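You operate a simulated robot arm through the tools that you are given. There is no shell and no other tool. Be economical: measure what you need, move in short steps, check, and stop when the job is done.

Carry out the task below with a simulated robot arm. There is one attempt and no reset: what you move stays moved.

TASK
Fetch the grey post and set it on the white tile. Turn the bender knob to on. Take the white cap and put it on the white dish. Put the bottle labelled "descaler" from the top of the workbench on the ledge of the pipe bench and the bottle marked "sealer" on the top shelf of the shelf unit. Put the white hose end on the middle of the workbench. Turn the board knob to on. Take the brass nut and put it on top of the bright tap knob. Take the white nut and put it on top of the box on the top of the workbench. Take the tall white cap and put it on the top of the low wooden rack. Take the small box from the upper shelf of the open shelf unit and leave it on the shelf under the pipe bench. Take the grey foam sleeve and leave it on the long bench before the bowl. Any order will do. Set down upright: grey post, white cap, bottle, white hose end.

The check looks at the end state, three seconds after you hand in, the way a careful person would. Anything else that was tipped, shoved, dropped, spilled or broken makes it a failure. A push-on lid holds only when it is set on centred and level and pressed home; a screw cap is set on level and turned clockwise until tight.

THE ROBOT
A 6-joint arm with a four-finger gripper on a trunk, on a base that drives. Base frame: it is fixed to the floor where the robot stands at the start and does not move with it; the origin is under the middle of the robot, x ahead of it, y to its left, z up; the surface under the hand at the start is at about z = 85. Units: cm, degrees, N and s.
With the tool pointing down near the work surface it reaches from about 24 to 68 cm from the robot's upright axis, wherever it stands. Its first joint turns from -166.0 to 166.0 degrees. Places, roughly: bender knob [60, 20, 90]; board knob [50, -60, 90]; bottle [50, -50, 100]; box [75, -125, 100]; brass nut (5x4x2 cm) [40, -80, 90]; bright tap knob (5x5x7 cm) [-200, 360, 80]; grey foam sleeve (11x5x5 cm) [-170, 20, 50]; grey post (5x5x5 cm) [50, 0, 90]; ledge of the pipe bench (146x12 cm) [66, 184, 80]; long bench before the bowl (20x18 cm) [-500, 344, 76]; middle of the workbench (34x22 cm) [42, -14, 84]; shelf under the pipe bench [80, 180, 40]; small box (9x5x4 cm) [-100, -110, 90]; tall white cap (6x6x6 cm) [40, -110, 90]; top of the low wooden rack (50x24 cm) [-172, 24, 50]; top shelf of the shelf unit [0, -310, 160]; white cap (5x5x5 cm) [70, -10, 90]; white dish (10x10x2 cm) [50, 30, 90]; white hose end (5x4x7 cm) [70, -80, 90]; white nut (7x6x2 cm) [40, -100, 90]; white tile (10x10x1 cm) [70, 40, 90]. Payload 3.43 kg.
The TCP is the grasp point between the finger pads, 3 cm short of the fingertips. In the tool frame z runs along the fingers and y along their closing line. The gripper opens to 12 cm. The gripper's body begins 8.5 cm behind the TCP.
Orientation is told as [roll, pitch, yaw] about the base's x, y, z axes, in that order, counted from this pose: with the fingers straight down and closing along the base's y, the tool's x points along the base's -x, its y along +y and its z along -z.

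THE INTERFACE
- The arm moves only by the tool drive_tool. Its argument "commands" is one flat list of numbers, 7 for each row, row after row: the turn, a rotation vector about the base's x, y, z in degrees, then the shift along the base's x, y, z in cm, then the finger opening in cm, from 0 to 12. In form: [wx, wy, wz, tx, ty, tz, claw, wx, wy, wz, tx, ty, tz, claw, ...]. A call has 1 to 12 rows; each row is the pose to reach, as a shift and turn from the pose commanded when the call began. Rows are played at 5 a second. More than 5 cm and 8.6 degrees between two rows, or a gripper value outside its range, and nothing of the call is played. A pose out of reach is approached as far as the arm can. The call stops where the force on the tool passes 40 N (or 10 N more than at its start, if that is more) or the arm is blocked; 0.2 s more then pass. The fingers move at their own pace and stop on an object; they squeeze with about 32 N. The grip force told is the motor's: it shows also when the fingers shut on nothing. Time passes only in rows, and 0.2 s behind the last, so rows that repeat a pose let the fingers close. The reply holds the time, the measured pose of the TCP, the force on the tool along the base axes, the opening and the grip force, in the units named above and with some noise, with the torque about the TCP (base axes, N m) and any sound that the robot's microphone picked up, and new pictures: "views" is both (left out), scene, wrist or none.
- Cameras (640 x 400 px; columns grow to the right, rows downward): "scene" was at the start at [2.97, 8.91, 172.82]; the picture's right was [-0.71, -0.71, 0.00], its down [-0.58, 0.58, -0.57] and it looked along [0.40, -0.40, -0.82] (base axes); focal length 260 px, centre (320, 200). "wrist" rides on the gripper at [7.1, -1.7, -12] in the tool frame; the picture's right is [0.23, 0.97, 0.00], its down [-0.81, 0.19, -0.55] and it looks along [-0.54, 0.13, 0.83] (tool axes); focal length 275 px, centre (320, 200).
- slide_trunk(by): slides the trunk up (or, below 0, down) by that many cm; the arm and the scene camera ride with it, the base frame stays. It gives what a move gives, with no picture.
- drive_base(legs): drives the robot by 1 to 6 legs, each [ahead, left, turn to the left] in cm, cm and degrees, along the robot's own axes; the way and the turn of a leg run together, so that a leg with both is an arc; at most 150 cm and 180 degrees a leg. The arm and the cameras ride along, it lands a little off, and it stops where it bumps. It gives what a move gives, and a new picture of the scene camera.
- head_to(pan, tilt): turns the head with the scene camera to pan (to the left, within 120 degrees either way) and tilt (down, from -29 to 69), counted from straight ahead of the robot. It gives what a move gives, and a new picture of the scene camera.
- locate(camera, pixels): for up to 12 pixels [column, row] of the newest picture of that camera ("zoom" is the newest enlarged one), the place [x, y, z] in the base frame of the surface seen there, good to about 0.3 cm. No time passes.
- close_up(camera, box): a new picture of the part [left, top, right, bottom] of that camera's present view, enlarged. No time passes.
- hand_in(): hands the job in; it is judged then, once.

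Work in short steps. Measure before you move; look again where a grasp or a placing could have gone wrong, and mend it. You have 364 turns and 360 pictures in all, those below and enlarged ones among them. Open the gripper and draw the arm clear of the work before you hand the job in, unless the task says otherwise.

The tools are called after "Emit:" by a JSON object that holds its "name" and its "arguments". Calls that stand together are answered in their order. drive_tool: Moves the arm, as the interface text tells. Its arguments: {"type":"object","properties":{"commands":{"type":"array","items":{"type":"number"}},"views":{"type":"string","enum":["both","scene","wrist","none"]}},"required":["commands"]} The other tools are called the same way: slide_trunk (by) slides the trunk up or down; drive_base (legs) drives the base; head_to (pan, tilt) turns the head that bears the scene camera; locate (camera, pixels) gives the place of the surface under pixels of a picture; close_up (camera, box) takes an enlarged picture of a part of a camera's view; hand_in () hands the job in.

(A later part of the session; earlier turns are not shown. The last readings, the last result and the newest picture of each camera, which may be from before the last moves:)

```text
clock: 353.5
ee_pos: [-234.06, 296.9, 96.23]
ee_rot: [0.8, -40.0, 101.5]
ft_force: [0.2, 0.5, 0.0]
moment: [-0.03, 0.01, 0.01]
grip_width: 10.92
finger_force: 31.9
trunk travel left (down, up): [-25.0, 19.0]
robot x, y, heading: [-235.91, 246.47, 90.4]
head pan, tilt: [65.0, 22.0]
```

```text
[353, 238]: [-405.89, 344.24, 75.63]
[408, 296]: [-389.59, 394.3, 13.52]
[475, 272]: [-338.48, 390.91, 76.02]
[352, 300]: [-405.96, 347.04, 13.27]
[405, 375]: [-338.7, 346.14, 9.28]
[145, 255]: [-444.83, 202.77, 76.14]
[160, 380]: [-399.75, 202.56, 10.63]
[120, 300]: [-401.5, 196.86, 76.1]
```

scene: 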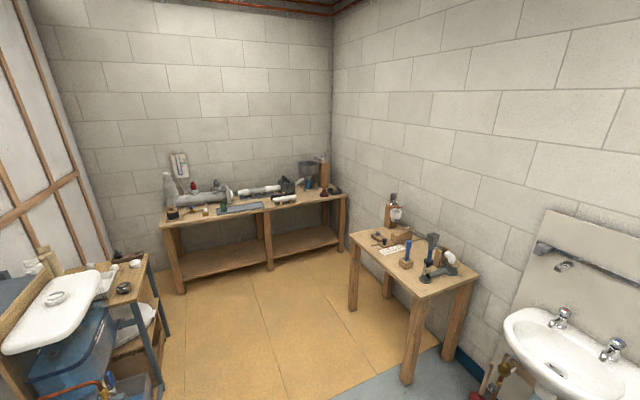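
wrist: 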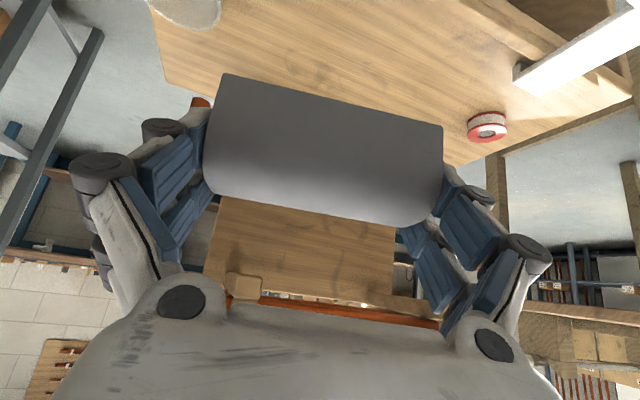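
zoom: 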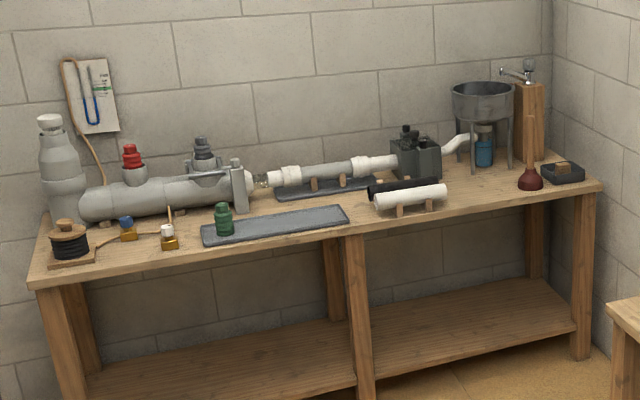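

Corridor is clear at y≈275. I raise the arm a bit and drive there facing −x.

Emit:
{"name": "drive_tool", "arguments": {"commands": [0, 0, 0, 0, 0, 4.5, 8, 0, 0, 0, 0, 0, 9, 8], "views": "none"}}

Emit:
{"name": "drive_base", "arguments": {"legs": [[0, 0, 89.6], [0, -28, 0], [100, 0, 0], [98, 0, 0]]}}

Emit:
{"name": "head_to", "arguments": {"pan": -20, "tilt": 45}}

```text
clock: 354.1
ee_pos: [-234.1, 296.72, 105.5]
ee_rot: [0.9, -40.0, 101.5]
ft_force: [0.5, -1.1, 1.1]
moment: [0.03, 0.0, -0.01]
grip_width: 10.92
finger_force: 31.1
trunk travel left (down, up): [-25.0, 19.0]
robot x, y, heading: [-235.78, 246.66, 90.3]
head pan, tilt: [65.0, 22.0]
```

```text
clock: 369.1
ee_pos: [-480.42, 277.19, 105.39]
ee_rot: [0.7, -40.0, -169.1]
ft_force: [-0.7, 1.0, -0.3]
moment: [0.02, 0.0, 0.01]
grip_width: 10.92
finger_force: 32.4
trunk travel left (down, up): [-25.0, 19.0]
robot x, y, heading: [-430.49, 275.02, 179.5]
head pan, tilt: [65.0, 22.0]
```

scene: 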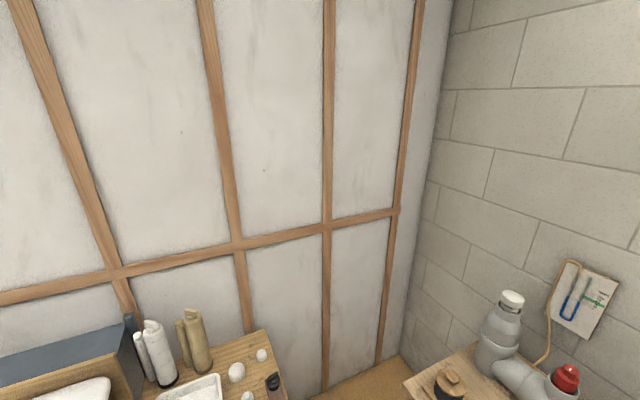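

```text
clock: 370.7
ee_pos: [-480.7, 277.15, 105.41]
ee_rot: [0.8, -40.0, -169.3]
ft_force: [0.5, 0.7, -0.4]
moment: [0.03, 0.02, 0.02]
grip_width: 10.91
finger_force: 32.4
trunk travel left (down, up): [-25.0, 19.0]
robot x, y, heading: [-430.46, 274.49, 179.8]
head pan, tilt: [-20.0, 45.0]
```

scene: 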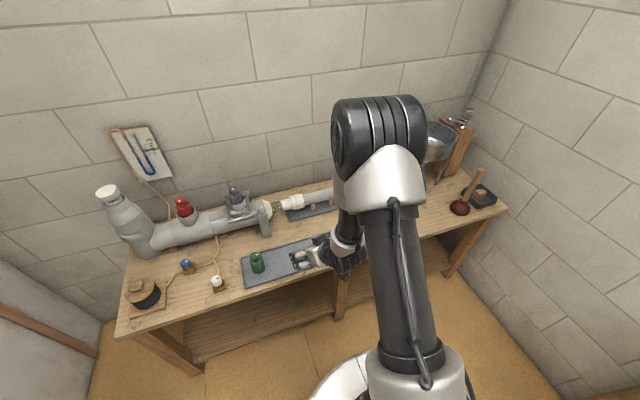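

I go 10 ahead and 45 to the right, then look at the place before the bowl.

Emit:
{"name": "drive_base", "arguments": {"legs": [[10, 0, 0], [0, -45, 0]]}}

Emit:
{"name": "head_to", "arguments": {"pan": -35, "tilt": 50}}

```text
clock: 374.2
ee_pos: [-490.43, 323.29, 105.34]
ee_rot: [0.9, -40.0, -169.4]
ft_force: [0.9, 0.9, 0.1]
moment: [-0.05, 0.01, 0.0]
grip_width: 10.92
finger_force: 32.4
trunk travel left (down, up): [-25.0, 19.0]
robot x, y, heading: [-440.01, 320.37, 179.7]
head pan, tilt: [-20.0, 45.0]
```

scene: 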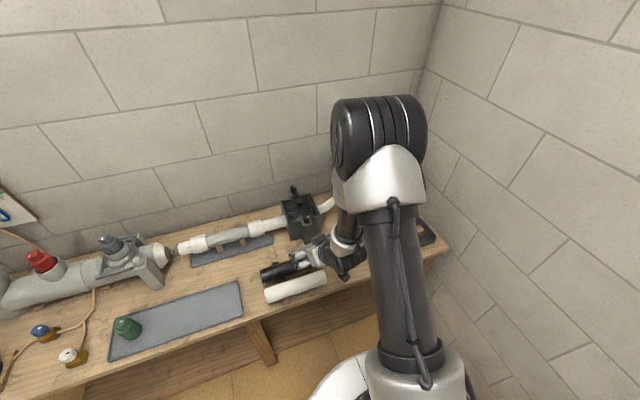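

```text
clock: 375.0
ee_pos: [-490.29, 323.02, 105.34]
ee_rot: [0.8, -40.1, -169.3]
ft_force: [-0.7, 0.5, 0.0]
moment: [-0.02, 0.01, 0.0]
grip_width: 10.92
finger_force: 32.1
trunk travel left (down, up): [-25.0, 19.0]
robot x, y, heading: [-440.21, 320.79, 179.5]
head pan, tilt: [-35.0, 50.0]
```

scene: 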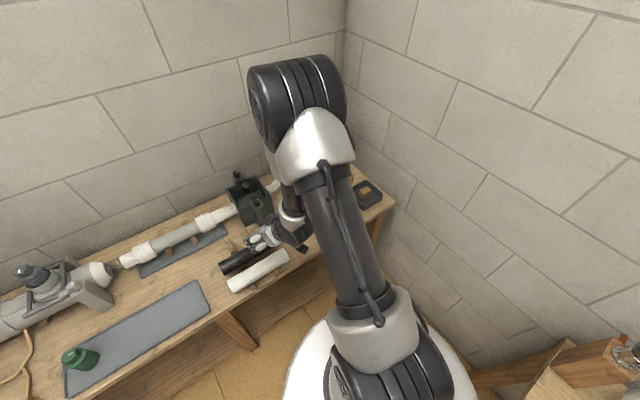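

I move the hand right to y≈343 and look through the wrist camera.

Emit:
{"name": "drive_tool", "arguments": {"commands": [0, 0, 0, 0, 5, 0, 8, 0, 0, 0, 0, 10, 0, 8, 0, 0, 0, 0, 15, 0, 8, 0, 0, 0, 0, 20, 0, 8], "views": "both"}}

```text
clock: 376.0
ee_pos: [-490.16, 343.1, 105.55]
ee_rot: [0.9, -40.0, -169.4]
ft_force: [-0.6, -0.1, -0.2]
moment: [-0.04, 0.02, 0.03]
grip_width: 10.93
finger_force: 31.7
trunk travel left (down, up): [-25.0, 19.0]
robot x, y, heading: [-440.19, 320.54, 179.5]
head pan, tilt: [-35.0, 50.0]
```

scene: 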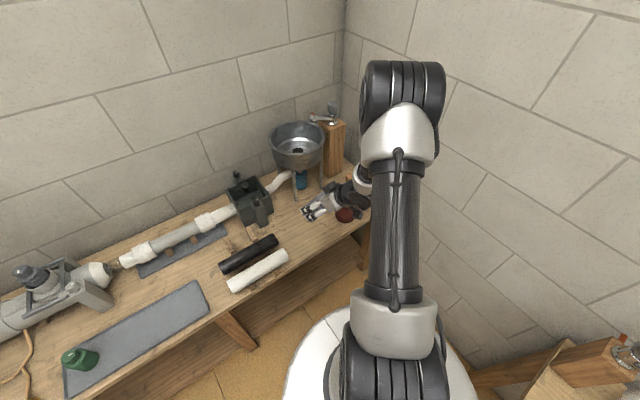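
wrist: 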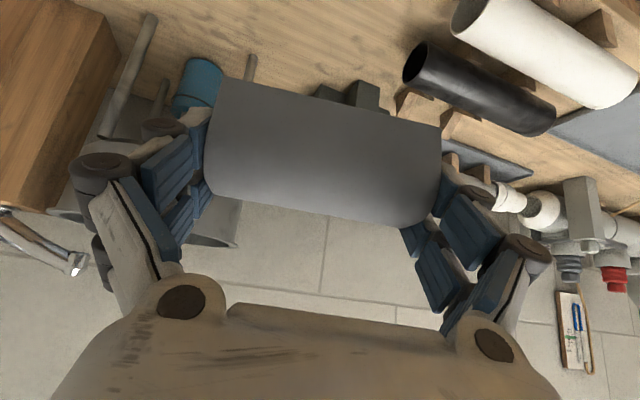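

Emit:
{"name": "locate", "arguments": {"camera": "scene", "pixels": [[285, 222], [298, 228], [320, 236], [296, 200], [272, 218], [268, 240], [282, 255], [345, 213], [340, 230], [302, 184], [322, 183], [250, 215]]}}

```text
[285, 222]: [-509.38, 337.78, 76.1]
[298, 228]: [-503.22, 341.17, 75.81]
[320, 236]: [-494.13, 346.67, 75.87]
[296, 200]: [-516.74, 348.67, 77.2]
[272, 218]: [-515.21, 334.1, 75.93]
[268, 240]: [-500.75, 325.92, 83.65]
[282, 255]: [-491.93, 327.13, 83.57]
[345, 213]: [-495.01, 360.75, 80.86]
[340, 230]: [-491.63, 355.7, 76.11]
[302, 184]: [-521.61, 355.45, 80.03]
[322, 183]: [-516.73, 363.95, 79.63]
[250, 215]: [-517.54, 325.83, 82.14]
```

The free area is x −513…−489, y 331…356. I lower first, then move in to (−500,343.5).

Emit:
{"name": "drive_tool", "arguments": {"commands": [0, 0, 0, 0, 0.2, -4.5, 8, 0, 0, 0, 0, 0.4, -9, 8, 0, 0, 0, 0, 0.4, -13.5, 8, 0, 0, 0, 0, 0.4, -18, 8, 0, 0, 0, -2, 0.4, -20.5, 8, 0, 0, 0, -6, 0.4, -22, 8, 0, 0, 0, -9.5, 0.4, -23.5, 8], "views": "both"}}

```text
clock: 377.6
ee_pos: [-499.99, 343.3, 81.99]
ee_rot: [0.8, -39.9, -169.5]
ft_force: [0.1, -1.3, -0.7]
moment: [0.0, -0.05, 0.02]
grip_width: 10.96
finger_force: 31.7
trunk travel left (down, up): [-25.0, 19.0]
robot x, y, heading: [-440.3, 320.63, 179.2]
head pan, tilt: [-35.0, 50.0]
```

scene: 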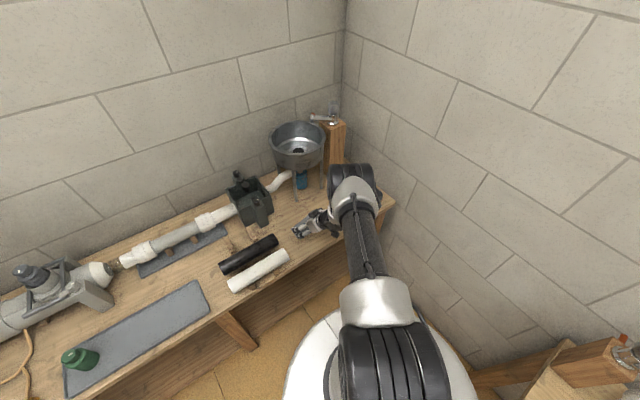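
wrist: 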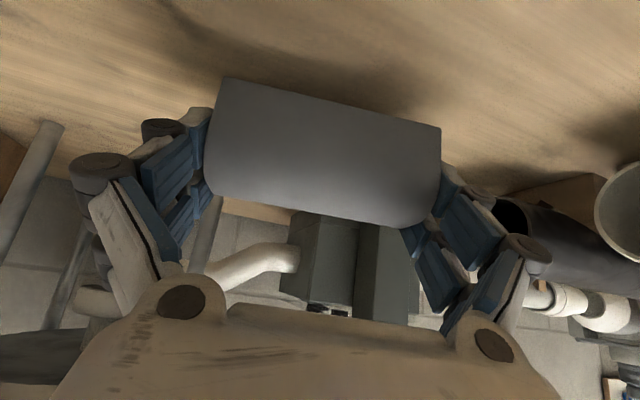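

I creep down to contact.

Emit:
{"name": "drive_tool", "arguments": {"commands": [0, 0, 0, 0, 0, -1, 8, 0, 0, 0, 0, 0, -1.6, 8, 0, 0, 0, 0, 0, -1.9, 8], "views": "none"}}

```text
clock: 378.4
ee_pos: [-499.83, 343.5, 80.02]
ee_rot: [0.9, -40.1, -169.3]
ft_force: [-0.3, 0.3, -0.6]
moment: [0.01, -0.01, -0.02]
grip_width: 10.91
finger_force: 31.7
trunk travel left (down, up): [-25.0, 19.0]
robot x, y, heading: [-440.44, 320.93, 179.7]
head pan, tilt: [-35.0, 50.0]
```

Emit:
{"name": "drive_tool", "arguments": {"commands": [0, 0, 0, 0, 0, -0.25, 8, 0, 0, 0, 0, 0, -0.5, 8], "views": "none"}}

```text
clock: 379.0
ee_pos: [-499.79, 343.48, 79.97]
ee_rot: [0.6, -40.3, -169.2]
ft_force: [4.2, -0.2, 19.9]
moment: [0.03, -0.01, 0.08]
grip_width: 10.94
finger_force: 32.3
trunk travel left (down, up): [-25.0, 19.0]
robot x, y, heading: [-440.05, 320.58, 179.1]
head pan, tilt: [-35.0, 50.0]
```

Contact. I ease, open fully, and withdraw along the approach direction.

Emit:
{"name": "drive_tool", "arguments": {"commands": [0, 0, 0, 0, 0, 0.4, 8, 0, 0, 0, 0, 0, 0.4, 12, 0, 0, 0, 0, 0, 0.4, 12, 0, 0, 0, 1.2, 0.2, 1.8, 12, 0, 0, 0, 3.2, 0.6, 4.2, 12, 0, 0, 0, 6, 1.1, 7.5, 12, 0, 0, 0, 8.5, 1.1, 11.5, 12, 0, 0, 0, 9.5, -1, 16, 12, 0, 0, 0, 10, -5, 18, 12, 0, 0, 0, 10, -10, 18, 12], "views": "both"}}

```text
refused: row 8 steps farther than a row can; nothing moved
```

Emit:
{"name": "drive_tool", "arguments": {"commands": [0, 0, 0, 0, 0, 0.4, 8, 0, 0, 0, 0, 0, 0.4, 12, 0, 0, 0, 0, 0, 0.4, 12, 0, 0, 0, 1.2, 0.2, 1.8, 12, 0, 0, 0, 3.2, 0.6, 4.2, 12, 0, 0, 0, 6, 1.1, 7.5, 12, 0, 0, 0, 8.5, 1.1, 11.5, 12, 0, 0, 0, 9.5, 0, 15.5, 12, 0, 0, 0, 10, -4, 17.5, 12, 0, 0, 0, 10, -8.5, 18, 12], "views": "both"}}

```text
clock: 381.2
ee_pos: [-489.86, 334.74, 97.51]
ee_rot: [0.7, -40.1, -169.3]
ft_force: [-0.7, -1.1, 0.7]
moment: [-0.01, -0.01, -0.01]
grip_width: 12.01
finger_force: 0.1
trunk travel left (down, up): [-25.0, 19.0]
robot x, y, heading: [-439.97, 320.56, 179.5]
head pan, tilt: [-35.0, 50.0]
```

scene: 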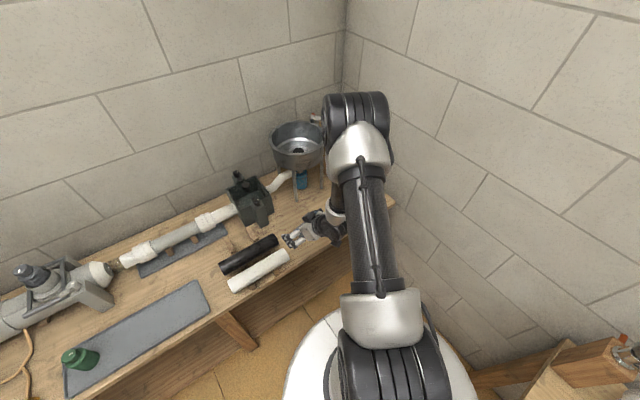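
wrist: 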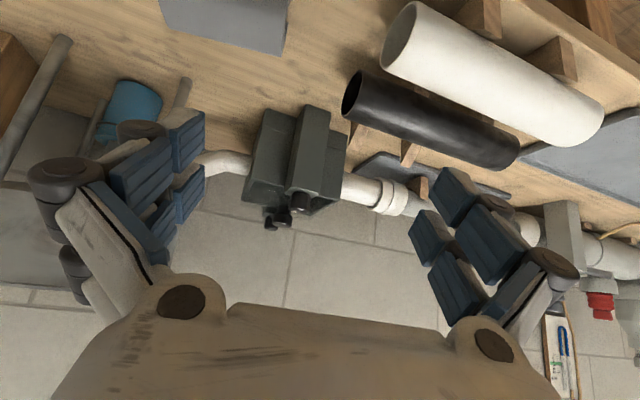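

The sleeve stays put at the top of the wrist picture. I back out via the corridor and check it from a distance.

Emit:
{"name": "drive_base", "arguments": {"legs": [[0, 45, 0], [-100, 0, 0]]}}

Emit:
{"name": "head_to", "arguments": {"pan": -25, "tilt": 28}}

Emit:
{"name": "close_up", "arguments": {"camera": "scene", "box": [200, 120, 460, 280]}}

```text
clock: 388.8
ee_pos: [-389.06, 288.96, 97.46]
ee_rot: [0.8, -40.0, -168.9]
ft_force: [0.4, -0.4, 0.3]
moment: [0.02, -0.02, 0.0]
grip_width: 12.0
finger_force: 0.0
trunk travel left (down, up): [-25.0, 19.0]
robot x, y, heading: [-339.29, 274.97, -179.7]
head pan, tilt: [-35.0, 50.0]
```

scene: 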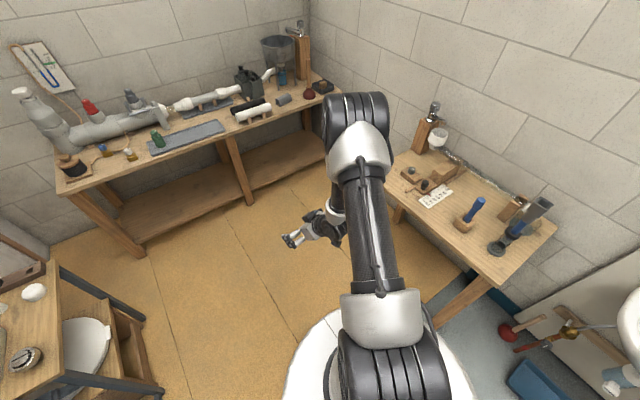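

```text
clock: 389.6
ee_pos: [-389.13, 288.9, 97.5]
ee_rot: [0.8, -39.9, -168.8]
ft_force: [0.3, 0.1, 0.1]
moment: [0.01, -0.01, 0.02]
grip_width: 12.01
finger_force: 0.1
trunk travel left (down, up): [-25.0, 19.0]
robot x, y, heading: [-339.21, 274.86, -179.9]
head pan, tilt: [-25.0, 28.0]
```

scene: 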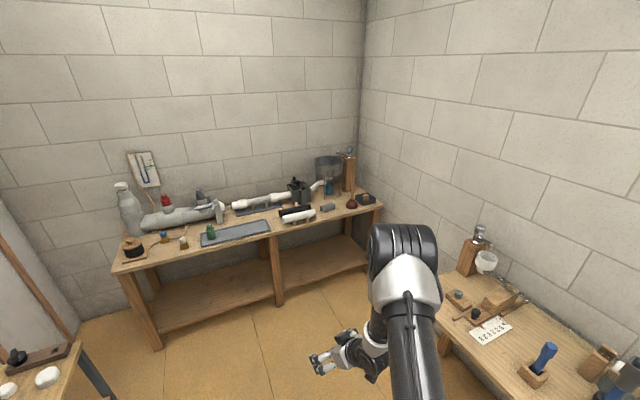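

```text
2.46 times, centred on (330, 200) of scene
```

zoom: 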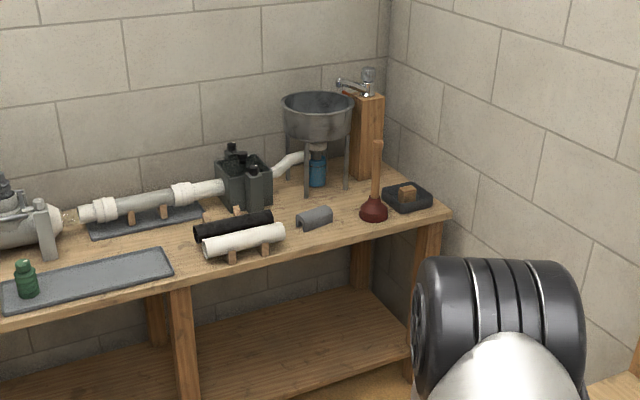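

The sleeve lies before the bowl. I bring the tool back to vertical and continue toward the tap table at (-200,360).

Emit:
{"name": "drive_tool", "arguments": {"commands": [1.5, -7.9, 0, 0, 0, 2, 12, 3, -15.7, 0, 0, -2, 4, 12, 4.6, -23.6, 0, 0, -4, 6, 12, 6.1, -31.4, 0, 0, -7, 8, 12, 7.6, -39.3, 0, 0, -10, 10, 12], "views": "none"}}

Emit:
{"name": "drive_base", "arguments": {"legs": [[-120, 0, 0], [0, 0, -90]]}}

Emit:
{"name": "head_to", "arguments": {"pan": 0, "tilt": 40}}

```text
clock: 390.8
ee_pos: [-387.45, 279.88, 105.03]
ee_rot: [4.4, -5.5, -168.9]
ft_force: [0.2, 0.5, -0.2]
moment: [-0.07, 0.03, 0.01]
grip_width: 12.02
finger_force: 0.0
out of reach, approached as far as the arm can: row 3, 4, 5
trunk travel left (down, up): [-25.0, 19.0]
robot x, y, heading: [-339.74, 274.75, -179.7]
head pan, tilt: [-25.0, 28.0]
```

```text
clock: 400.7
ee_pos: [-216.63, 323.3, 104.95]
ee_rot: [4.5, -5.6, 101.9]
ft_force: [0.2, -0.2, 1.1]
moment: [0.02, -0.03, 0.01]
grip_width: 12.02
finger_force: 0.1
trunk travel left (down, up): [-25.0, 19.0]
robot x, y, heading: [-220.19, 275.09, 90.9]
head pan, tilt: [-25.0, 28.0]
```

scene: 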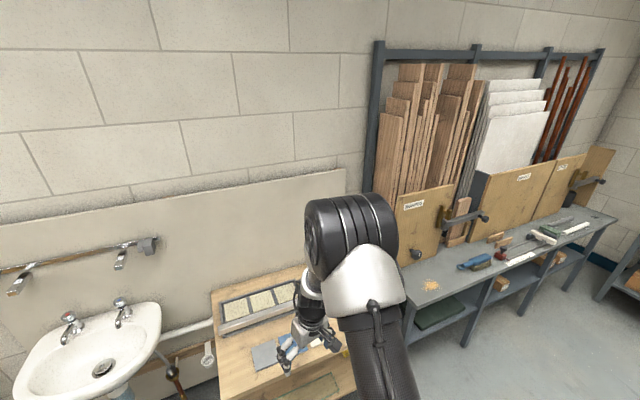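

```text
clock: 401.6
ee_pos: [-216.55, 323.26, 105.08]
ee_rot: [4.4, -5.5, 101.8]
ft_force: [-0.6, -0.7, -0.9]
moment: [-0.02, -0.01, 0.01]
grip_width: 12.01
finger_force: 0.0
trunk travel left (down, up): [-25.0, 19.0]
robot x, y, heading: [-220.22, 274.95, 91.1]
head pan, tilt: [0.0, 40.0]
```

scene: 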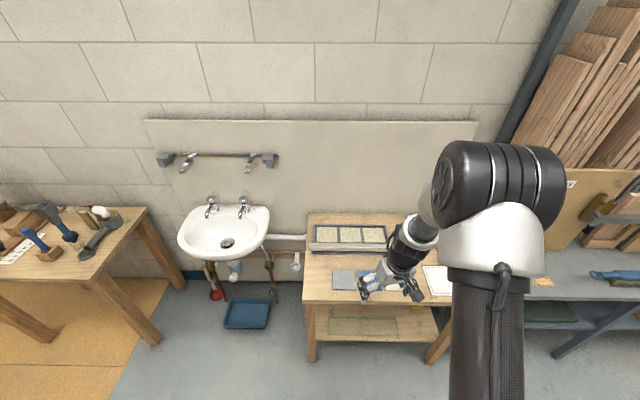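

I straighten the tool's residual tilt and swing the hand left a bit to uncover the tap knob.

Emit:
{"name": "drive_tool", "arguments": {"commands": [-2.2, -2.7, -5.4, -2, 4, 0, 12, -4.5, -5.4, -10.9, -6, 5, 0, 12, -4.5, -5.4, -10.9, -10.5, 5, 0, 12, -4.5, -5.4, -10.9, -15, 5, 0, 12, -4.5, -5.4, -10.9, -19, 5, 0, 12], "views": "scene"}}

Emit:
{"name": "head_to", "arguments": {"pan": -15, "tilt": 48}}

```text
clock: 402.8
ee_pos: [-231.17, 325.13, 102.41]
ee_rot: [6.8, -2.3, 92.1]
ft_force: [-1.0, 0.3, -0.6]
moment: [0.0, -0.03, -0.01]
grip_width: 12.01
finger_force: 0.1
out of reach, approached as far as the arm can: row 1, 2, 3, 4, 5
trunk travel left (down, up): [-25.0, 19.0]
robot x, y, heading: [-220.14, 275.08, 91.0]
head pan, tilt: [0.0, 40.0]
```

scene: 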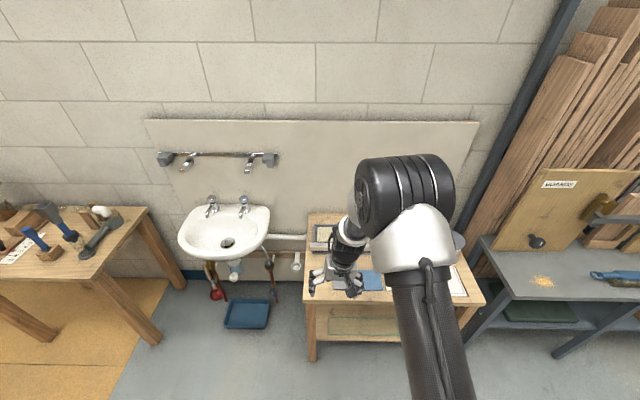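

```text
clock: 403.5
ee_pos: [-231.13, 325.26, 102.45]
ee_rot: [6.9, -2.3, 92.1]
ft_force: [-0.2, -1.1, -0.5]
moment: [-0.03, -0.02, -0.02]
grip_width: 12.02
finger_force: 0.1
trunk travel left (down, up): [-25.0, 19.0]
robot x, y, heading: [-220.2, 275.41, 90.8]
head pan, tilt: [-15.0, 48.0]
```

scene: 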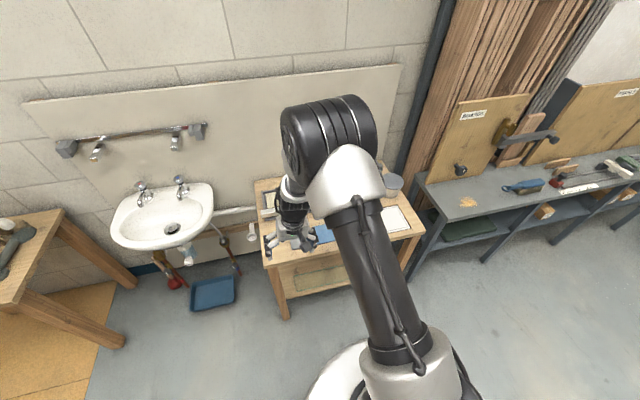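

I check whether extending outwards frees the pose (tool should be vertical).

Emit:
{"name": "drive_tool", "arguments": {"commands": [0, 0, 0, 0, 3, -1, 12, 0, 0, 0, 0, 6, -2, 12], "views": "none"}}

```text
clock: 404.1
ee_pos: [-231.49, 330.66, 100.01]
ee_rot: [8.0, -2.7, 91.9]
ft_force: [0.2, 1.1, -0.1]
moment: [0.0, 0.02, 0.01]
grip_width: 11.97
finger_force: 0.0
out of reach, approached as far as the arm can: row 1, 2
trunk travel left (down, up): [-25.0, 19.0]
robot x, y, heading: [-220.19, 275.19, 91.2]
head pan, tilt: [-15.0, 48.0]
```

Emit:
{"name": "drive_tool", "arguments": {"commands": [-1.2, -4, -0.5, 3, 0, 0, 12, -2.4, -8, -1, 7, 0, 0, 12, -2.4, -8, -1, 11, 0, 0, 12], "views": "none"}}

```text
clock: 404.9
ee_pos: [-228.06, 325.99, 97.48]
ee_rot: [5.9, -2.1, 88.5]
ft_force: [-0.2, 0.3, 1.4]
moment: [-0.01, -0.03, 0.0]
grip_width: 11.95
finger_force: 0.2
out of reach, approached as far as the arm can: row 1, 2, 3
trunk travel left (down, up): [-25.0, 19.0]
robot x, y, heading: [-220.53, 275.18, 91.1]
head pan, tilt: [-15.0, 48.0]
```

The arm is stuck at some joint limit. I return to a forward tilt, fix yaw there, and then un-tilt farther out.

Emit:
{"name": "drive_tool", "arguments": {"commands": [8, 0, 0, 0, 0, 0, 12, 16, 0, 0, 0, 0, 0, 12, 24, 0, 0, 0, 0, 0, 12, 32, 0, 0, 0, 0, 0, 12], "views": "scene"}}

```text
clock: 406.1
ee_pos: [-234.47, 323.01, 97.57]
ee_rot: [18.7, -24.3, 94.9]
ft_force: [0.8, 0.4, 0.3]
moment: [-0.04, 0.04, 0.04]
grip_width: 12.02
finger_force: 0.0
out of reach, approached as far as the arm can: row 2, 3, 4
trunk travel left (down, up): [-25.0, 19.0]
robot x, y, heading: [-220.11, 275.46, 90.9]
head pan, tilt: [-15.0, 48.0]
stopped in row 4: the arm was blocked; the commanded pose is now the measured one
```

scene: 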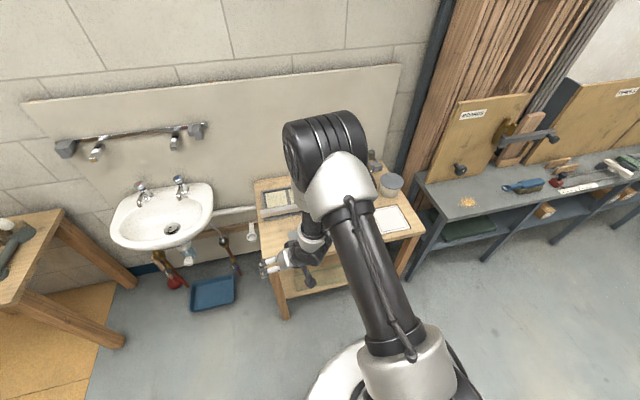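

I back the base away from the table first, then bring the tool to the known good pose (vertical, in front, z≈118).

Emit:
{"name": "drive_base", "arguments": {"legs": [[-30, 0, 0]]}}

Emit:
{"name": "drive_tool", "arguments": {"commands": [-4.8, -3.8, -1.6, 2, 0, 4, 12, -9.6, -7.6, -3.2, 5, 0, 8, 12, -14.4, -11.4, -4.8, 8, 0, 12, 12, -19.2, -15.3, -6.3, 11, 0, 16, 12, -24, -19.1, -7.9, 13.5, 0, 20, 12], "views": "scene"}}

```text
clock: 408.2
ee_pos: [-233.98, 292.94, 97.59]
ee_rot: [18.8, -24.3, 94.9]
ft_force: [0.0, -0.3, 0.6]
moment: [0.0, -0.01, -0.02]
grip_width: 12.02
finger_force: 0.1
trunk travel left (down, up): [-25.0, 19.0]
robot x, y, heading: [-219.75, 245.21, 91.2]
head pan, tilt: [-15.0, 48.0]
```

scene: 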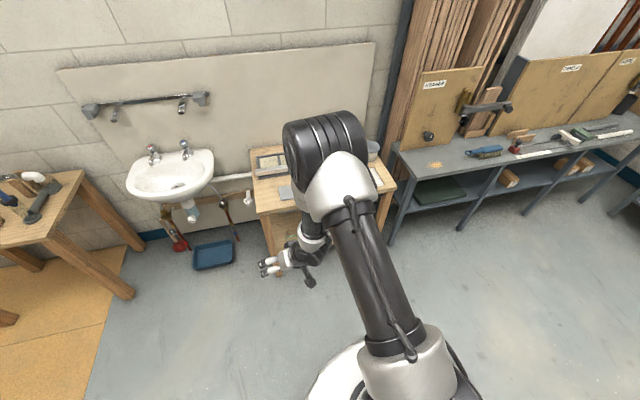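

```text
clock: 409.4
ee_pos: [-222.88, 291.85, 112.03]
ee_rot: [7.1, -5.1, 91.9]
ft_force: [-0.5, 0.2, 0.0]
moment: [0.03, -0.03, 0.02]
grip_width: 11.99
finger_force: 0.0
out of reach, approached as far as the arm can: row 4, 5
trunk travel left (down, up): [-25.0, 19.0]
robot x, y, heading: [-220.25, 245.33, 90.8]
head pan, tilt: [-15.0, 48.0]
```

scene: 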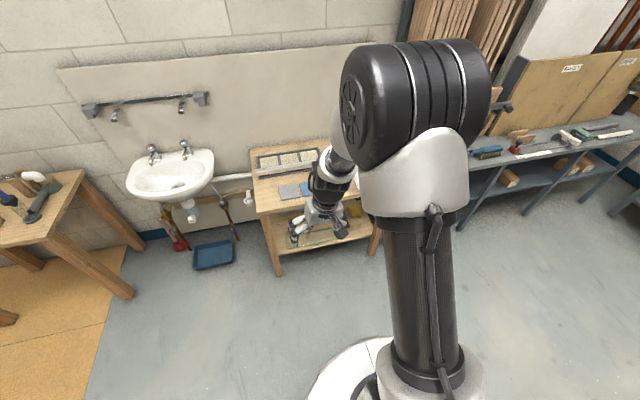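

Emit:
{"name": "drive_tool", "arguments": {"commands": [-1.2, -1.8, 0, 0, 4, -2, 12, -2.4, -3.6, 0, 0, 8, -4, 12, -3.6, -5.4, 0, 0, 12, -7, 12, -4.9, -7.3, 0, 0, 16, -10, 12], "views": "none"}}

```text
clock: 410.4
ee_pos: [-222.33, 300.21, 103.36]
ee_rot: [7.7, -4.2, 92.1]
ft_force: [-0.1, -0.2, 0.0]
moment: [0.04, 0.02, 0.0]
grip_width: 11.98
finger_force: 0.1
out of reach, approached as far as the arm can: row 1, 2, 3, 4
trunk travel left (down, up): [-25.0, 19.0]
robot x, y, heading: [-220.15, 245.39, 90.8]
head pan, tilt: [-15.0, 48.0]
```

Sideways tilt persists; I test whether changing yaw relieves it.

Emit:
{"name": "drive_tool", "arguments": {"commands": [0, 0, 8, 0, 0, 0, 12, 0, 0, 16, 0, 0, 0, 12, 0, 0, 24, 0, 0, 0, 12, 0, 0, 30, 0, 0, 0, 12], "views": "none"}}

```text
clock: 411.4
ee_pos: [-222.38, 299.85, 102.9]
ee_rot: [8.2, -4.7, 122.2]
ft_force: [0.2, 0.6, -0.1]
moment: [-0.01, 0.01, -0.01]
grip_width: 12.0
finger_force: 0.1
out of reach, approached as far as the arm can: row 4
trunk travel left (down, up): [-25.0, 19.0]
robot x, y, heading: [-220.08, 245.22, 90.9]
head pan, tilt: [-15.0, 48.0]
```

Emit:
{"name": "drive_tool", "arguments": {"commands": [0, -4.7, 0, 0, 0, 0, 12, 0.3, -9.4, 0, 0, 0, 0, 12], "views": "none"}}

```text
clock: 412.0
ee_pos: [-222.38, 299.94, 103.09]
ee_rot: [8.2, -4.8, 122.0]
ft_force: [0.3, -0.1, -0.3]
moment: [-0.03, 0.03, -0.03]
grip_width: 11.97
finger_force: 0.1
out of reach, approached as far as the arm can: row 1, 2
trunk travel left (down, up): [-25.0, 19.0]
robot x, y, heading: [-219.85, 245.29, 90.8]
head pan, tilt: [-15.0, 48.0]
```

Emit:
{"name": "drive_tool", "arguments": {"commands": [0, -2, 0, 4, 0, 0, 12, 0, -4, 0, 8, 0, 0, 12, 0, -6, 0, 12, 0, 0, 12, 0, -8, 0, 16, 0, 0, 12, 0, -9.4, 0, 20, 0, 0, 12], "views": "both"}}

```text
clock: 413.2
ee_pos: [-203.3, 296.29, 100.84]
ee_rot: [1.9, -7.5, 122.2]
ft_force: [-0.8, 0.1, -0.1]
moment: [0.0, 0.01, -0.02]
grip_width: 11.99
finger_force: 0.0
out of reach, approached as far as the arm can: row 1, 2, 3, 4, 5
trunk travel left (down, up): [-25.0, 19.0]
robot x, y, heading: [-220.37, 245.08, 91.0]
head pan, tilt: [-15.0, 48.0]
```

scene: 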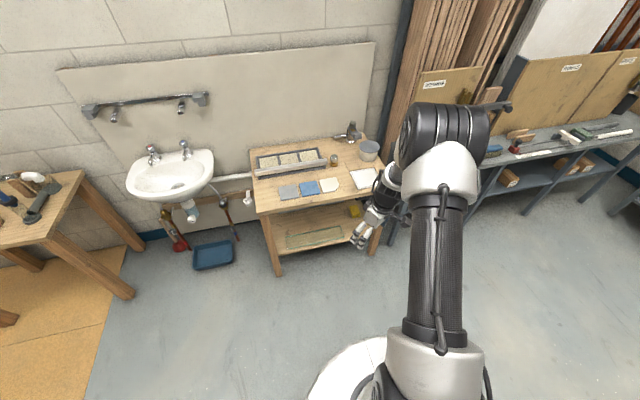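
wrist: 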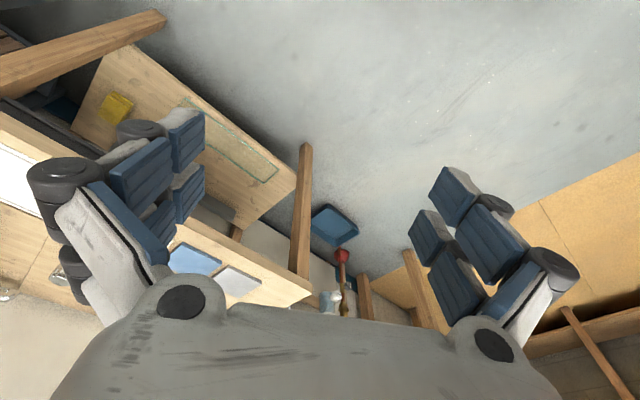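

Emit:
{"name": "close_up", "arguments": {"camera": "scene", "box": [320, 80, 520, 290]}}

```text
1.90 times, centred on (420, 185) of scene
```

zoom: 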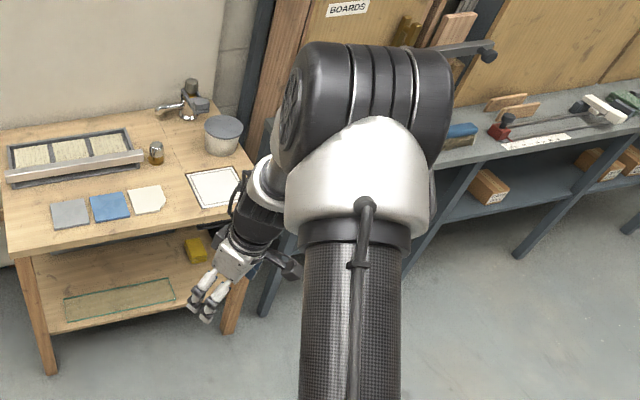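

I think the wrist has flipped through its singular pose (forearm in line with the tool). I'll undo it: centre the arm, tilt the tool forward to horizontal past the forearm direction, then come back down exactly in plane.

Emit:
{"name": "drive_tool", "arguments": {"commands": [0, 0, -7.8, -4.2, 1, 0, 12, 0, 0, -15.6, -8.4, 2, 0, 12, 0, 0, -23.4, -12.6, 3, 0, 12, 0, 0, -31.2, -17, 4, 0, 12], "views": "none"}}

Emit:
{"name": "drive_tool", "arguments": {"commands": [8, 0, 0, 0, 1, 0, 12, 16, 0, 0, 0, 2, 0, 12, 24, 0, 0, 0, 3, 0, 12, 32, 0, 0, 0, 4, 0, 12, 40, 0, 0, 0, 5, 0, 12, 48, 0, 0, 0, 6, 0, 12, 56, 0, 0, 0, 7, 0, 12, 64, 0, 0, 0, 8, 0, 12, 72, 0, 0, 0, 9, 0, 12, 80, 0, 0, 0, 10, 0, 12], "views": "scene"}}

```text
clock: 414.2
ee_pos: [-220.45, 300.95, 100.31]
ee_rot: [5.5, -13.3, 92.7]
ft_force: [-0.5, -0.2, -0.4]
moment: [-0.04, 0.03, 0.03]
grip_width: 12.0
finger_force: 0.1
out of reach, approached as far as the arm can: row 3, 4
trunk travel left (down, up): [-25.0, 19.0]
robot x, y, heading: [-219.58, 245.09, 91.0]
head pan, tilt: [-15.0, 48.0]
```

```text
clock: 416.4
ee_pos: [-220.84, 310.25, 100.61]
ee_rot: [-20.5, -87.3, 112.6]
ft_force: [-0.1, 0.7, 0.1]
moment: [0.01, -0.02, -0.02]
grip_width: 11.99
finger_force: 0.1
out of reach, approached as far as the arm can: row 2, 3, 4
trunk travel left (down, up): [-25.0, 19.0]
robot x, y, heading: [-220.07, 244.94, 91.0]
head pan, tilt: [-15.0, 48.0]
```

scene: 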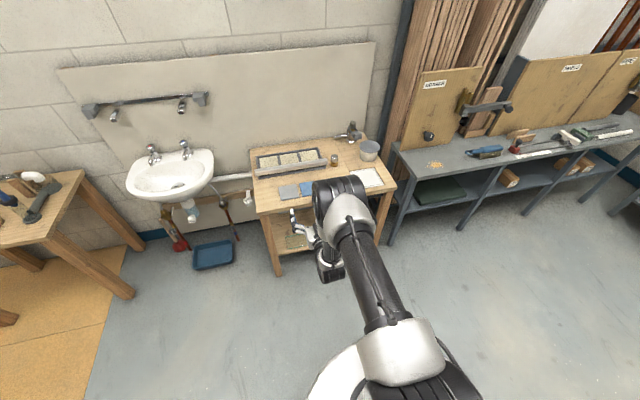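

Tilt 87° reached cleanly. Now I come back down in-plane.

Emit:
{"name": "drive_tool", "arguments": {"commands": [-8, 0, 0, 0, 0, 0, 12, -16, 0, 0, 0, 0, 0, 12, -24, 0, 0, 0, 0, 0, 12, -32, 0, 0, 0, 0, 0, 12, -40, 0, 0, 0, 0, 0, 12], "views": "none"}}

Emit:
{"name": "drive_tool", "arguments": {"commands": [-8, 0, 0, 0, 0, 2, 12, -16, 0, 0, 0, 0, 4, 12, -24, 0, 0, 0, 0, 6, 12, -32, 0, 0, 0, 0, 8, 12, -40, 0, 0, 0, 0, 10, 12, -47, 0, 0, 0, 0, 12, 12], "views": "none"}}

```text
clock: 417.6
ee_pos: [-220.98, 310.09, 100.6]
ee_rot: [1.0, -47.4, 91.6]
ft_force: [0.8, -1.0, -0.6]
moment: [-0.01, 0.01, 0.02]
grip_width: 11.98
finger_force: 0.0
trunk travel left (down, up): [-25.0, 19.0]
robot x, y, heading: [-219.93, 245.45, 90.8]
head pan, tilt: [-15.0, 48.0]
```

```text
clock: 419.0
ee_pos: [-220.87, 310.2, 112.58]
ee_rot: [2.1, -0.4, 91.1]
ft_force: [-0.1, 0.5, 0.3]
moment: [-0.02, -0.01, 0.02]
grip_width: 12.0
finger_force: 0.0
out of reach, approached as far as the arm can: row 2
trunk travel left (down, up): [-25.0, 19.0]
robot x, y, heading: [-219.91, 245.19, 90.9]
head pan, tilt: [-15.0, 48.0]
```

Unflipped. I remove the small residual tilt and measure the tap knob in the scene view.

Emit:
{"name": "drive_tool", "arguments": {"commands": [-0.4, -2.1, 0, 0, -3, 2, 12, -0.4, -2.1, 0, 0, -6, 4, 12, -0.4, -2.1, 0, -4, -8, 4, 12, -0.4, -2.1, 0, -8, -8, 4, 12], "views": "scene"}}

Emit:
{"name": "close_up", "arguments": {"camera": "scene", "box": [240, 100, 420, 220]}}

```text
clock: 420.0
ee_pos: [-229.19, 302.36, 116.46]
ee_rot: [-0.1, -0.2, 91.0]
ft_force: [-0.4, 0.7, 0.5]
moment: [-0.02, 0.0, 0.01]
grip_width: 12.01
finger_force: 0.0
trunk travel left (down, up): [-25.0, 19.0]
robot x, y, heading: [-219.74, 245.41, 91.0]
head pan, tilt: [-15.0, 48.0]
```

scene: 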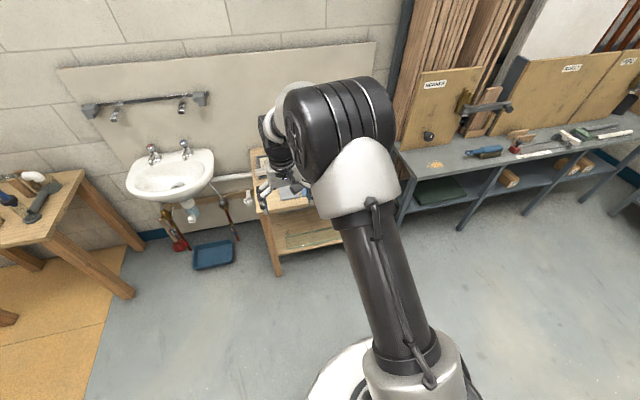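

```text
3.33 times, centred on (330, 160) of scene
```

zoom: 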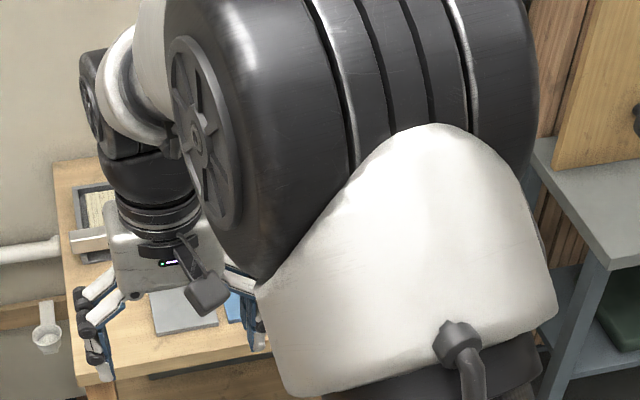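

The arm hides the tap; I'll see it when I return with the nut. Now back to the workbench for the brass nut.

Emit:
{"name": "drive_base", "arguments": {"legs": [[0, 0, -91], [80, 0, 0], [80, 0, 0], [0, -110, 0], [0, -110, 0], [0, -102, 0]]}}

Emit:
{"name": "head_to", "arguments": {"pan": 0, "tilt": 50}}

```text
clock: 447.4
ee_pos: [2.1, -69.77, 116.46]
ee_rot: [0.0, 0.0, 2.1]
ft_force: [-0.7, 0.1, 0.5]
moment: [0.02, -0.03, 0.01]
grip_width: 12.0
finger_force: 0.1
trunk travel left (down, up): [-25.0, 19.0]
robot x, y, heading: [-54.83, -79.76, 1.9]
head pan, tilt: [-15.0, 48.0]
```

scene: 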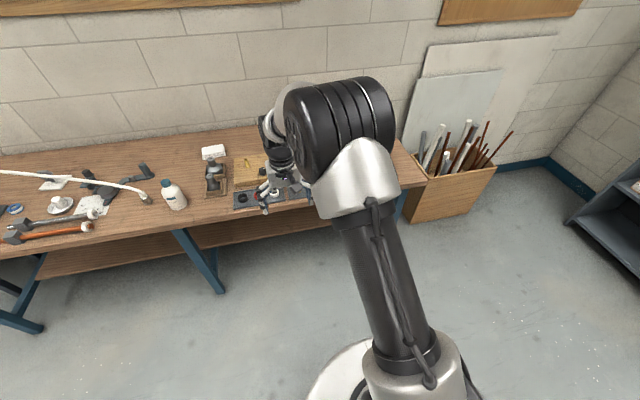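

```text
clock: 448.2
ee_pos: [2.12, -69.74, 116.49]
ee_rot: [0.0, -0.1, 2.0]
ft_force: [-0.7, 0.7, 0.0]
moment: [0.05, 0.02, 0.0]
grip_width: 12.01
finger_force: 0.0
trunk travel left (down, up): [-25.0, 19.0]
robot x, y, heading: [-54.82, -79.9, 1.9]
head pan, tilt: [0.0, 50.0]
```

scene: 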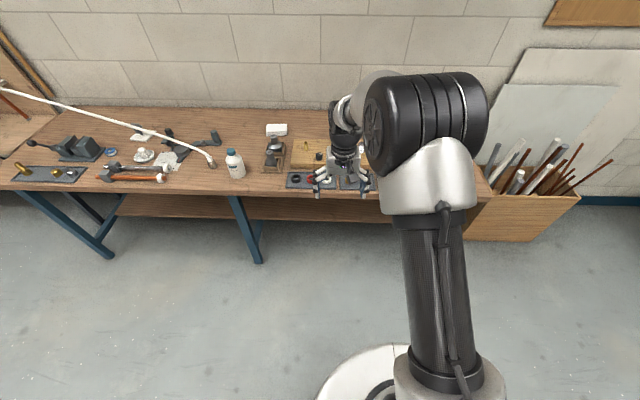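

Drive ahead 42, straighten, and look at the brass nut.

Emit:
{"name": "drive_base", "arguments": {"legs": [[42, 0, -1.9]]}}

Emit:
{"name": "drive_tool", "arguments": {"commands": [0, 0, 0, -3, -2, -3, 12, 0, 0, 0, -6, -4, -6, 12, 0, 0, 0, -9, -6, -9, 12, 0, 0, 0, -12, -7, -12, 12, 0, 0, 0, -14, -7, -15, 12], "views": "wrist"}}

Emit:
{"name": "close_up", "arguments": {"camera": "wrist", "box": [220, 60, 460, 220]}}

```text
clock: 450.8
ee_pos: [44.35, -70.73, 116.35]
ee_rot: [0.0, -0.1, 0.1]
ft_force: [0.7, -0.2, 0.2]
moment: [-0.05, 0.06, -0.01]
grip_width: 11.99
finger_force: 0.1
trunk travel left (down, up): [-25.0, 19.0]
robot x, y, heading: [-13.11, -78.94, 0.2]
head pan, tilt: [0.0, 50.0]
```

scene: 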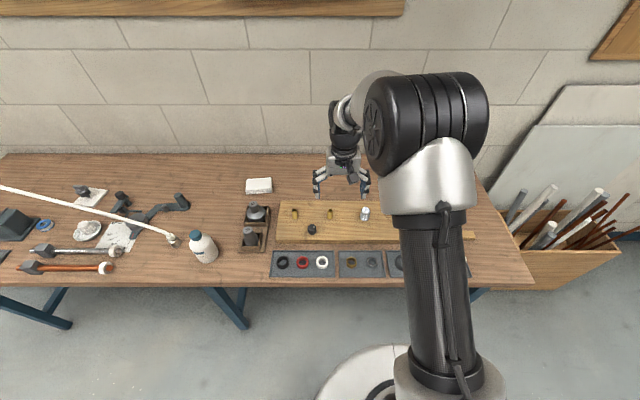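

```text
clock: 452.0
ee_pos: [30.75, -77.74, 101.45]
ee_rot: [0.0, -0.1, 0.1]
ft_force: [0.7, 0.3, -0.1]
moment: [0.02, 0.01, -0.01]
grip_width: 11.98
finger_force: 0.0
trunk travel left (down, up): [-25.0, 19.0]
robot x, y, heading: [-12.96, -78.69, 0.1]
head pan, tilt: [0.0, 50.0]
```

wrist: 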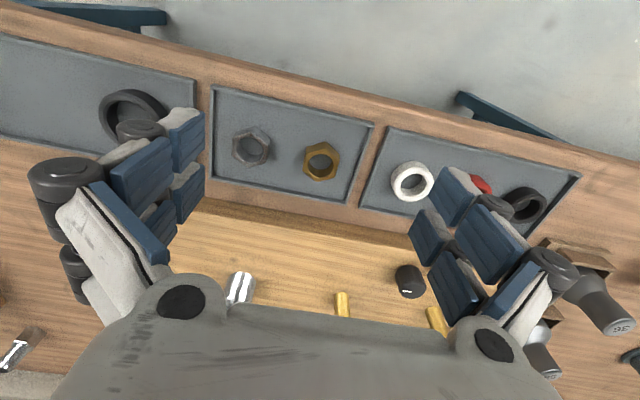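

```text
2.50 times, centred on (340, 140) of wrist
```

zoom: 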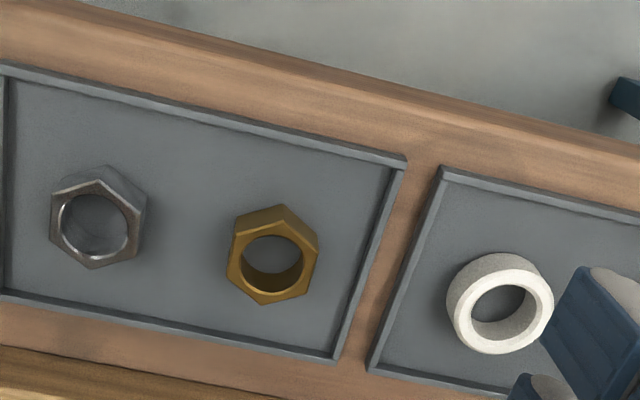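

Emit:
{"name": "close_up", "arguments": {"camera": "wrist", "box": [290, 130, 350, 190]}}

Emit:
{"name": "locate", "arguments": {"camera": "wrist", "pixels": [[305, 150], [322, 142], [340, 155], [336, 175], [318, 180], [303, 170], [321, 162], [372, 140], [250, 150], [270, 205]]}}

```text
6.67 times, centred on (320, 160) of wrist
```

zoom: 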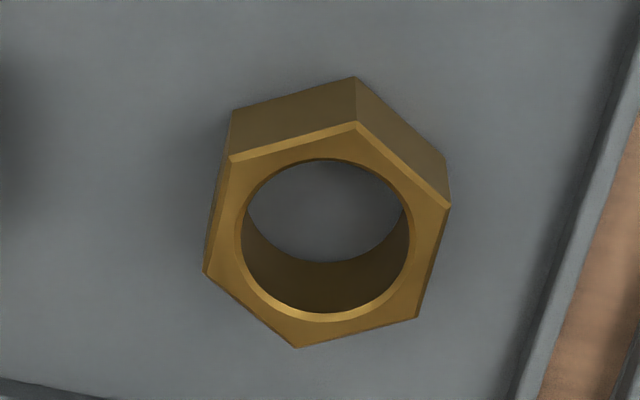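

```text
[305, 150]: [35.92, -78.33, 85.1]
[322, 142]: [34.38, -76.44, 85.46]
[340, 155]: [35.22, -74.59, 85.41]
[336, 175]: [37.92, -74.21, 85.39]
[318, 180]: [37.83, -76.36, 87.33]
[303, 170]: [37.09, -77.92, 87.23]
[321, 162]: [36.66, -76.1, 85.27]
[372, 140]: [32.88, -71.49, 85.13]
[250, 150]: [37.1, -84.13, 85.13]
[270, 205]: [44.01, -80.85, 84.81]
```

Emit:
{"name": "locate", "arguments": {"camera": "zoom", "pixels": [[236, 160], [354, 128], [444, 208], [414, 315], [297, 343], [210, 268], [225, 215], [432, 262]]}}

```text
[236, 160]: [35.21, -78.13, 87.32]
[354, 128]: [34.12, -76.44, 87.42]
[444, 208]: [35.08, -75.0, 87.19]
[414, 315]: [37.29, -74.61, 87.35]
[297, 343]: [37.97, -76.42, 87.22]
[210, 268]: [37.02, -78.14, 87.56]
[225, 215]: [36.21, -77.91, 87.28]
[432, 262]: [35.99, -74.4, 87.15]
```

Brass nut centre (36.1,-76.5), flats parallel to x, top 87.3. I descend to TCP 88.7 and grip.

Emit:
{"name": "drive_tool", "arguments": {"commands": [0, 0, 0, 2.7, 0.6, -3, 7, 0, 0, 0, 5.4, 1.3, -6, 6, 0, 0, 0, 5.4, 1.3, -10, 6, 0, 0, 0, 5.4, 1.3, -12.8, 6, 0, 0, 0, 5.4, 1.3, -12.8, 2, 0, 0, 0, 5.4, 1.3, -12.8, 0, 0, 0, 0, 5.4, 1.3, -12.8, 0, 0, 0, 0, 5.4, 1.3, -11, 0, 0, 0, 0, 5.4, 1.3, -7, 0], "views": "wrist"}}

```text
clock: 454.0
ee_pos: [35.74, -76.28, 94.47]
ee_rot: [0.1, -0.1, 0.1]
ft_force: [-0.3, 0.3, -0.8]
moment: [-0.01, -0.03, 0.03]
grip_width: 3.56
finger_force: 31.4
trunk travel left (down, up): [-25.0, 19.0]
robot x, y, heading: [-12.96, -78.66, 0.0]
head pan, tilt: [0.0, 50.0]
```

wrist: 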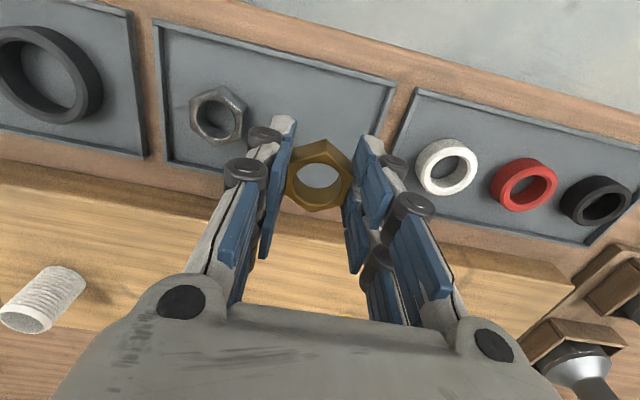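

Held level. Lift and drive to the tap table.

Emit:
{"name": "drive_tool", "arguments": {"commands": [0, 0, 0, 0, 0, 4.5, 0, 0, 0, 0, 0, 0, 9, 0, 0, 0, 0, 0, -1, 13.5, 0, 0, 0, 0, 0, -2, 18, 0], "views": "none"}}

Emit:
{"name": "drive_base", "arguments": {"legs": [[-42, 0, 0], [0, 108, 0], [0, 108, 0], [0, 108, 0], [0, 0, 90], [0, 145, 0]]}}

Emit:
{"name": "head_to", "arguments": {"pan": 0, "tilt": 40}}

```text
clock: 455.0
ee_pos: [35.99, -78.44, 112.54]
ee_rot: [0.0, -0.1, 0.2]
ft_force: [-0.2, -0.7, -0.8]
moment: [-0.02, 0.01, 0.03]
grip_width: 3.55
finger_force: 31.9
trunk travel left (down, up): [-25.0, 19.0]
robot x, y, heading: [-12.95, -78.88, -0.2]
head pan, tilt: [0.0, 50.0]
```

```text
clock: 483.6
ee_pos: [-202.55, 291.88, 112.26]
ee_rot: [-0.1, -0.1, 89.9]
ft_force: [-0.4, -0.6, -0.8]
moment: [-0.02, -0.01, -0.02]
grip_width: 3.52
finger_force: 31.8
trunk travel left (down, up): [-25.0, 19.0]
robot x, y, heading: [-202.3, 242.9, 90.0]
head pan, tilt: [0.0, 50.0]
```

scene: 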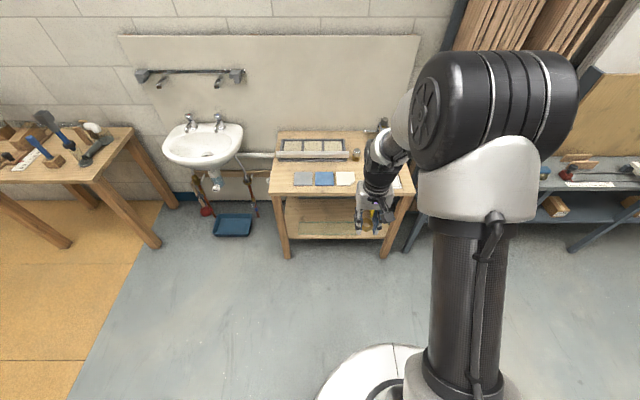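

```text
clock: 484.4
ee_pos: [-202.63, 291.81, 112.22]
ee_rot: [0.0, -0.1, 89.9]
ft_force: [0.0, 0.3, -1.0]
moment: [-0.02, -0.04, 0.02]
grip_width: 3.52
finger_force: 31.7
trunk travel left (down, up): [-25.0, 19.0]
robot x, y, heading: [-202.21, 243.03, 89.7]
head pan, tilt: [0.0, 40.0]
```

scene: 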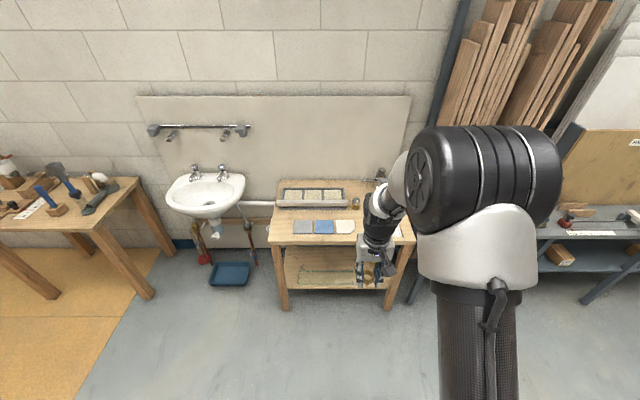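

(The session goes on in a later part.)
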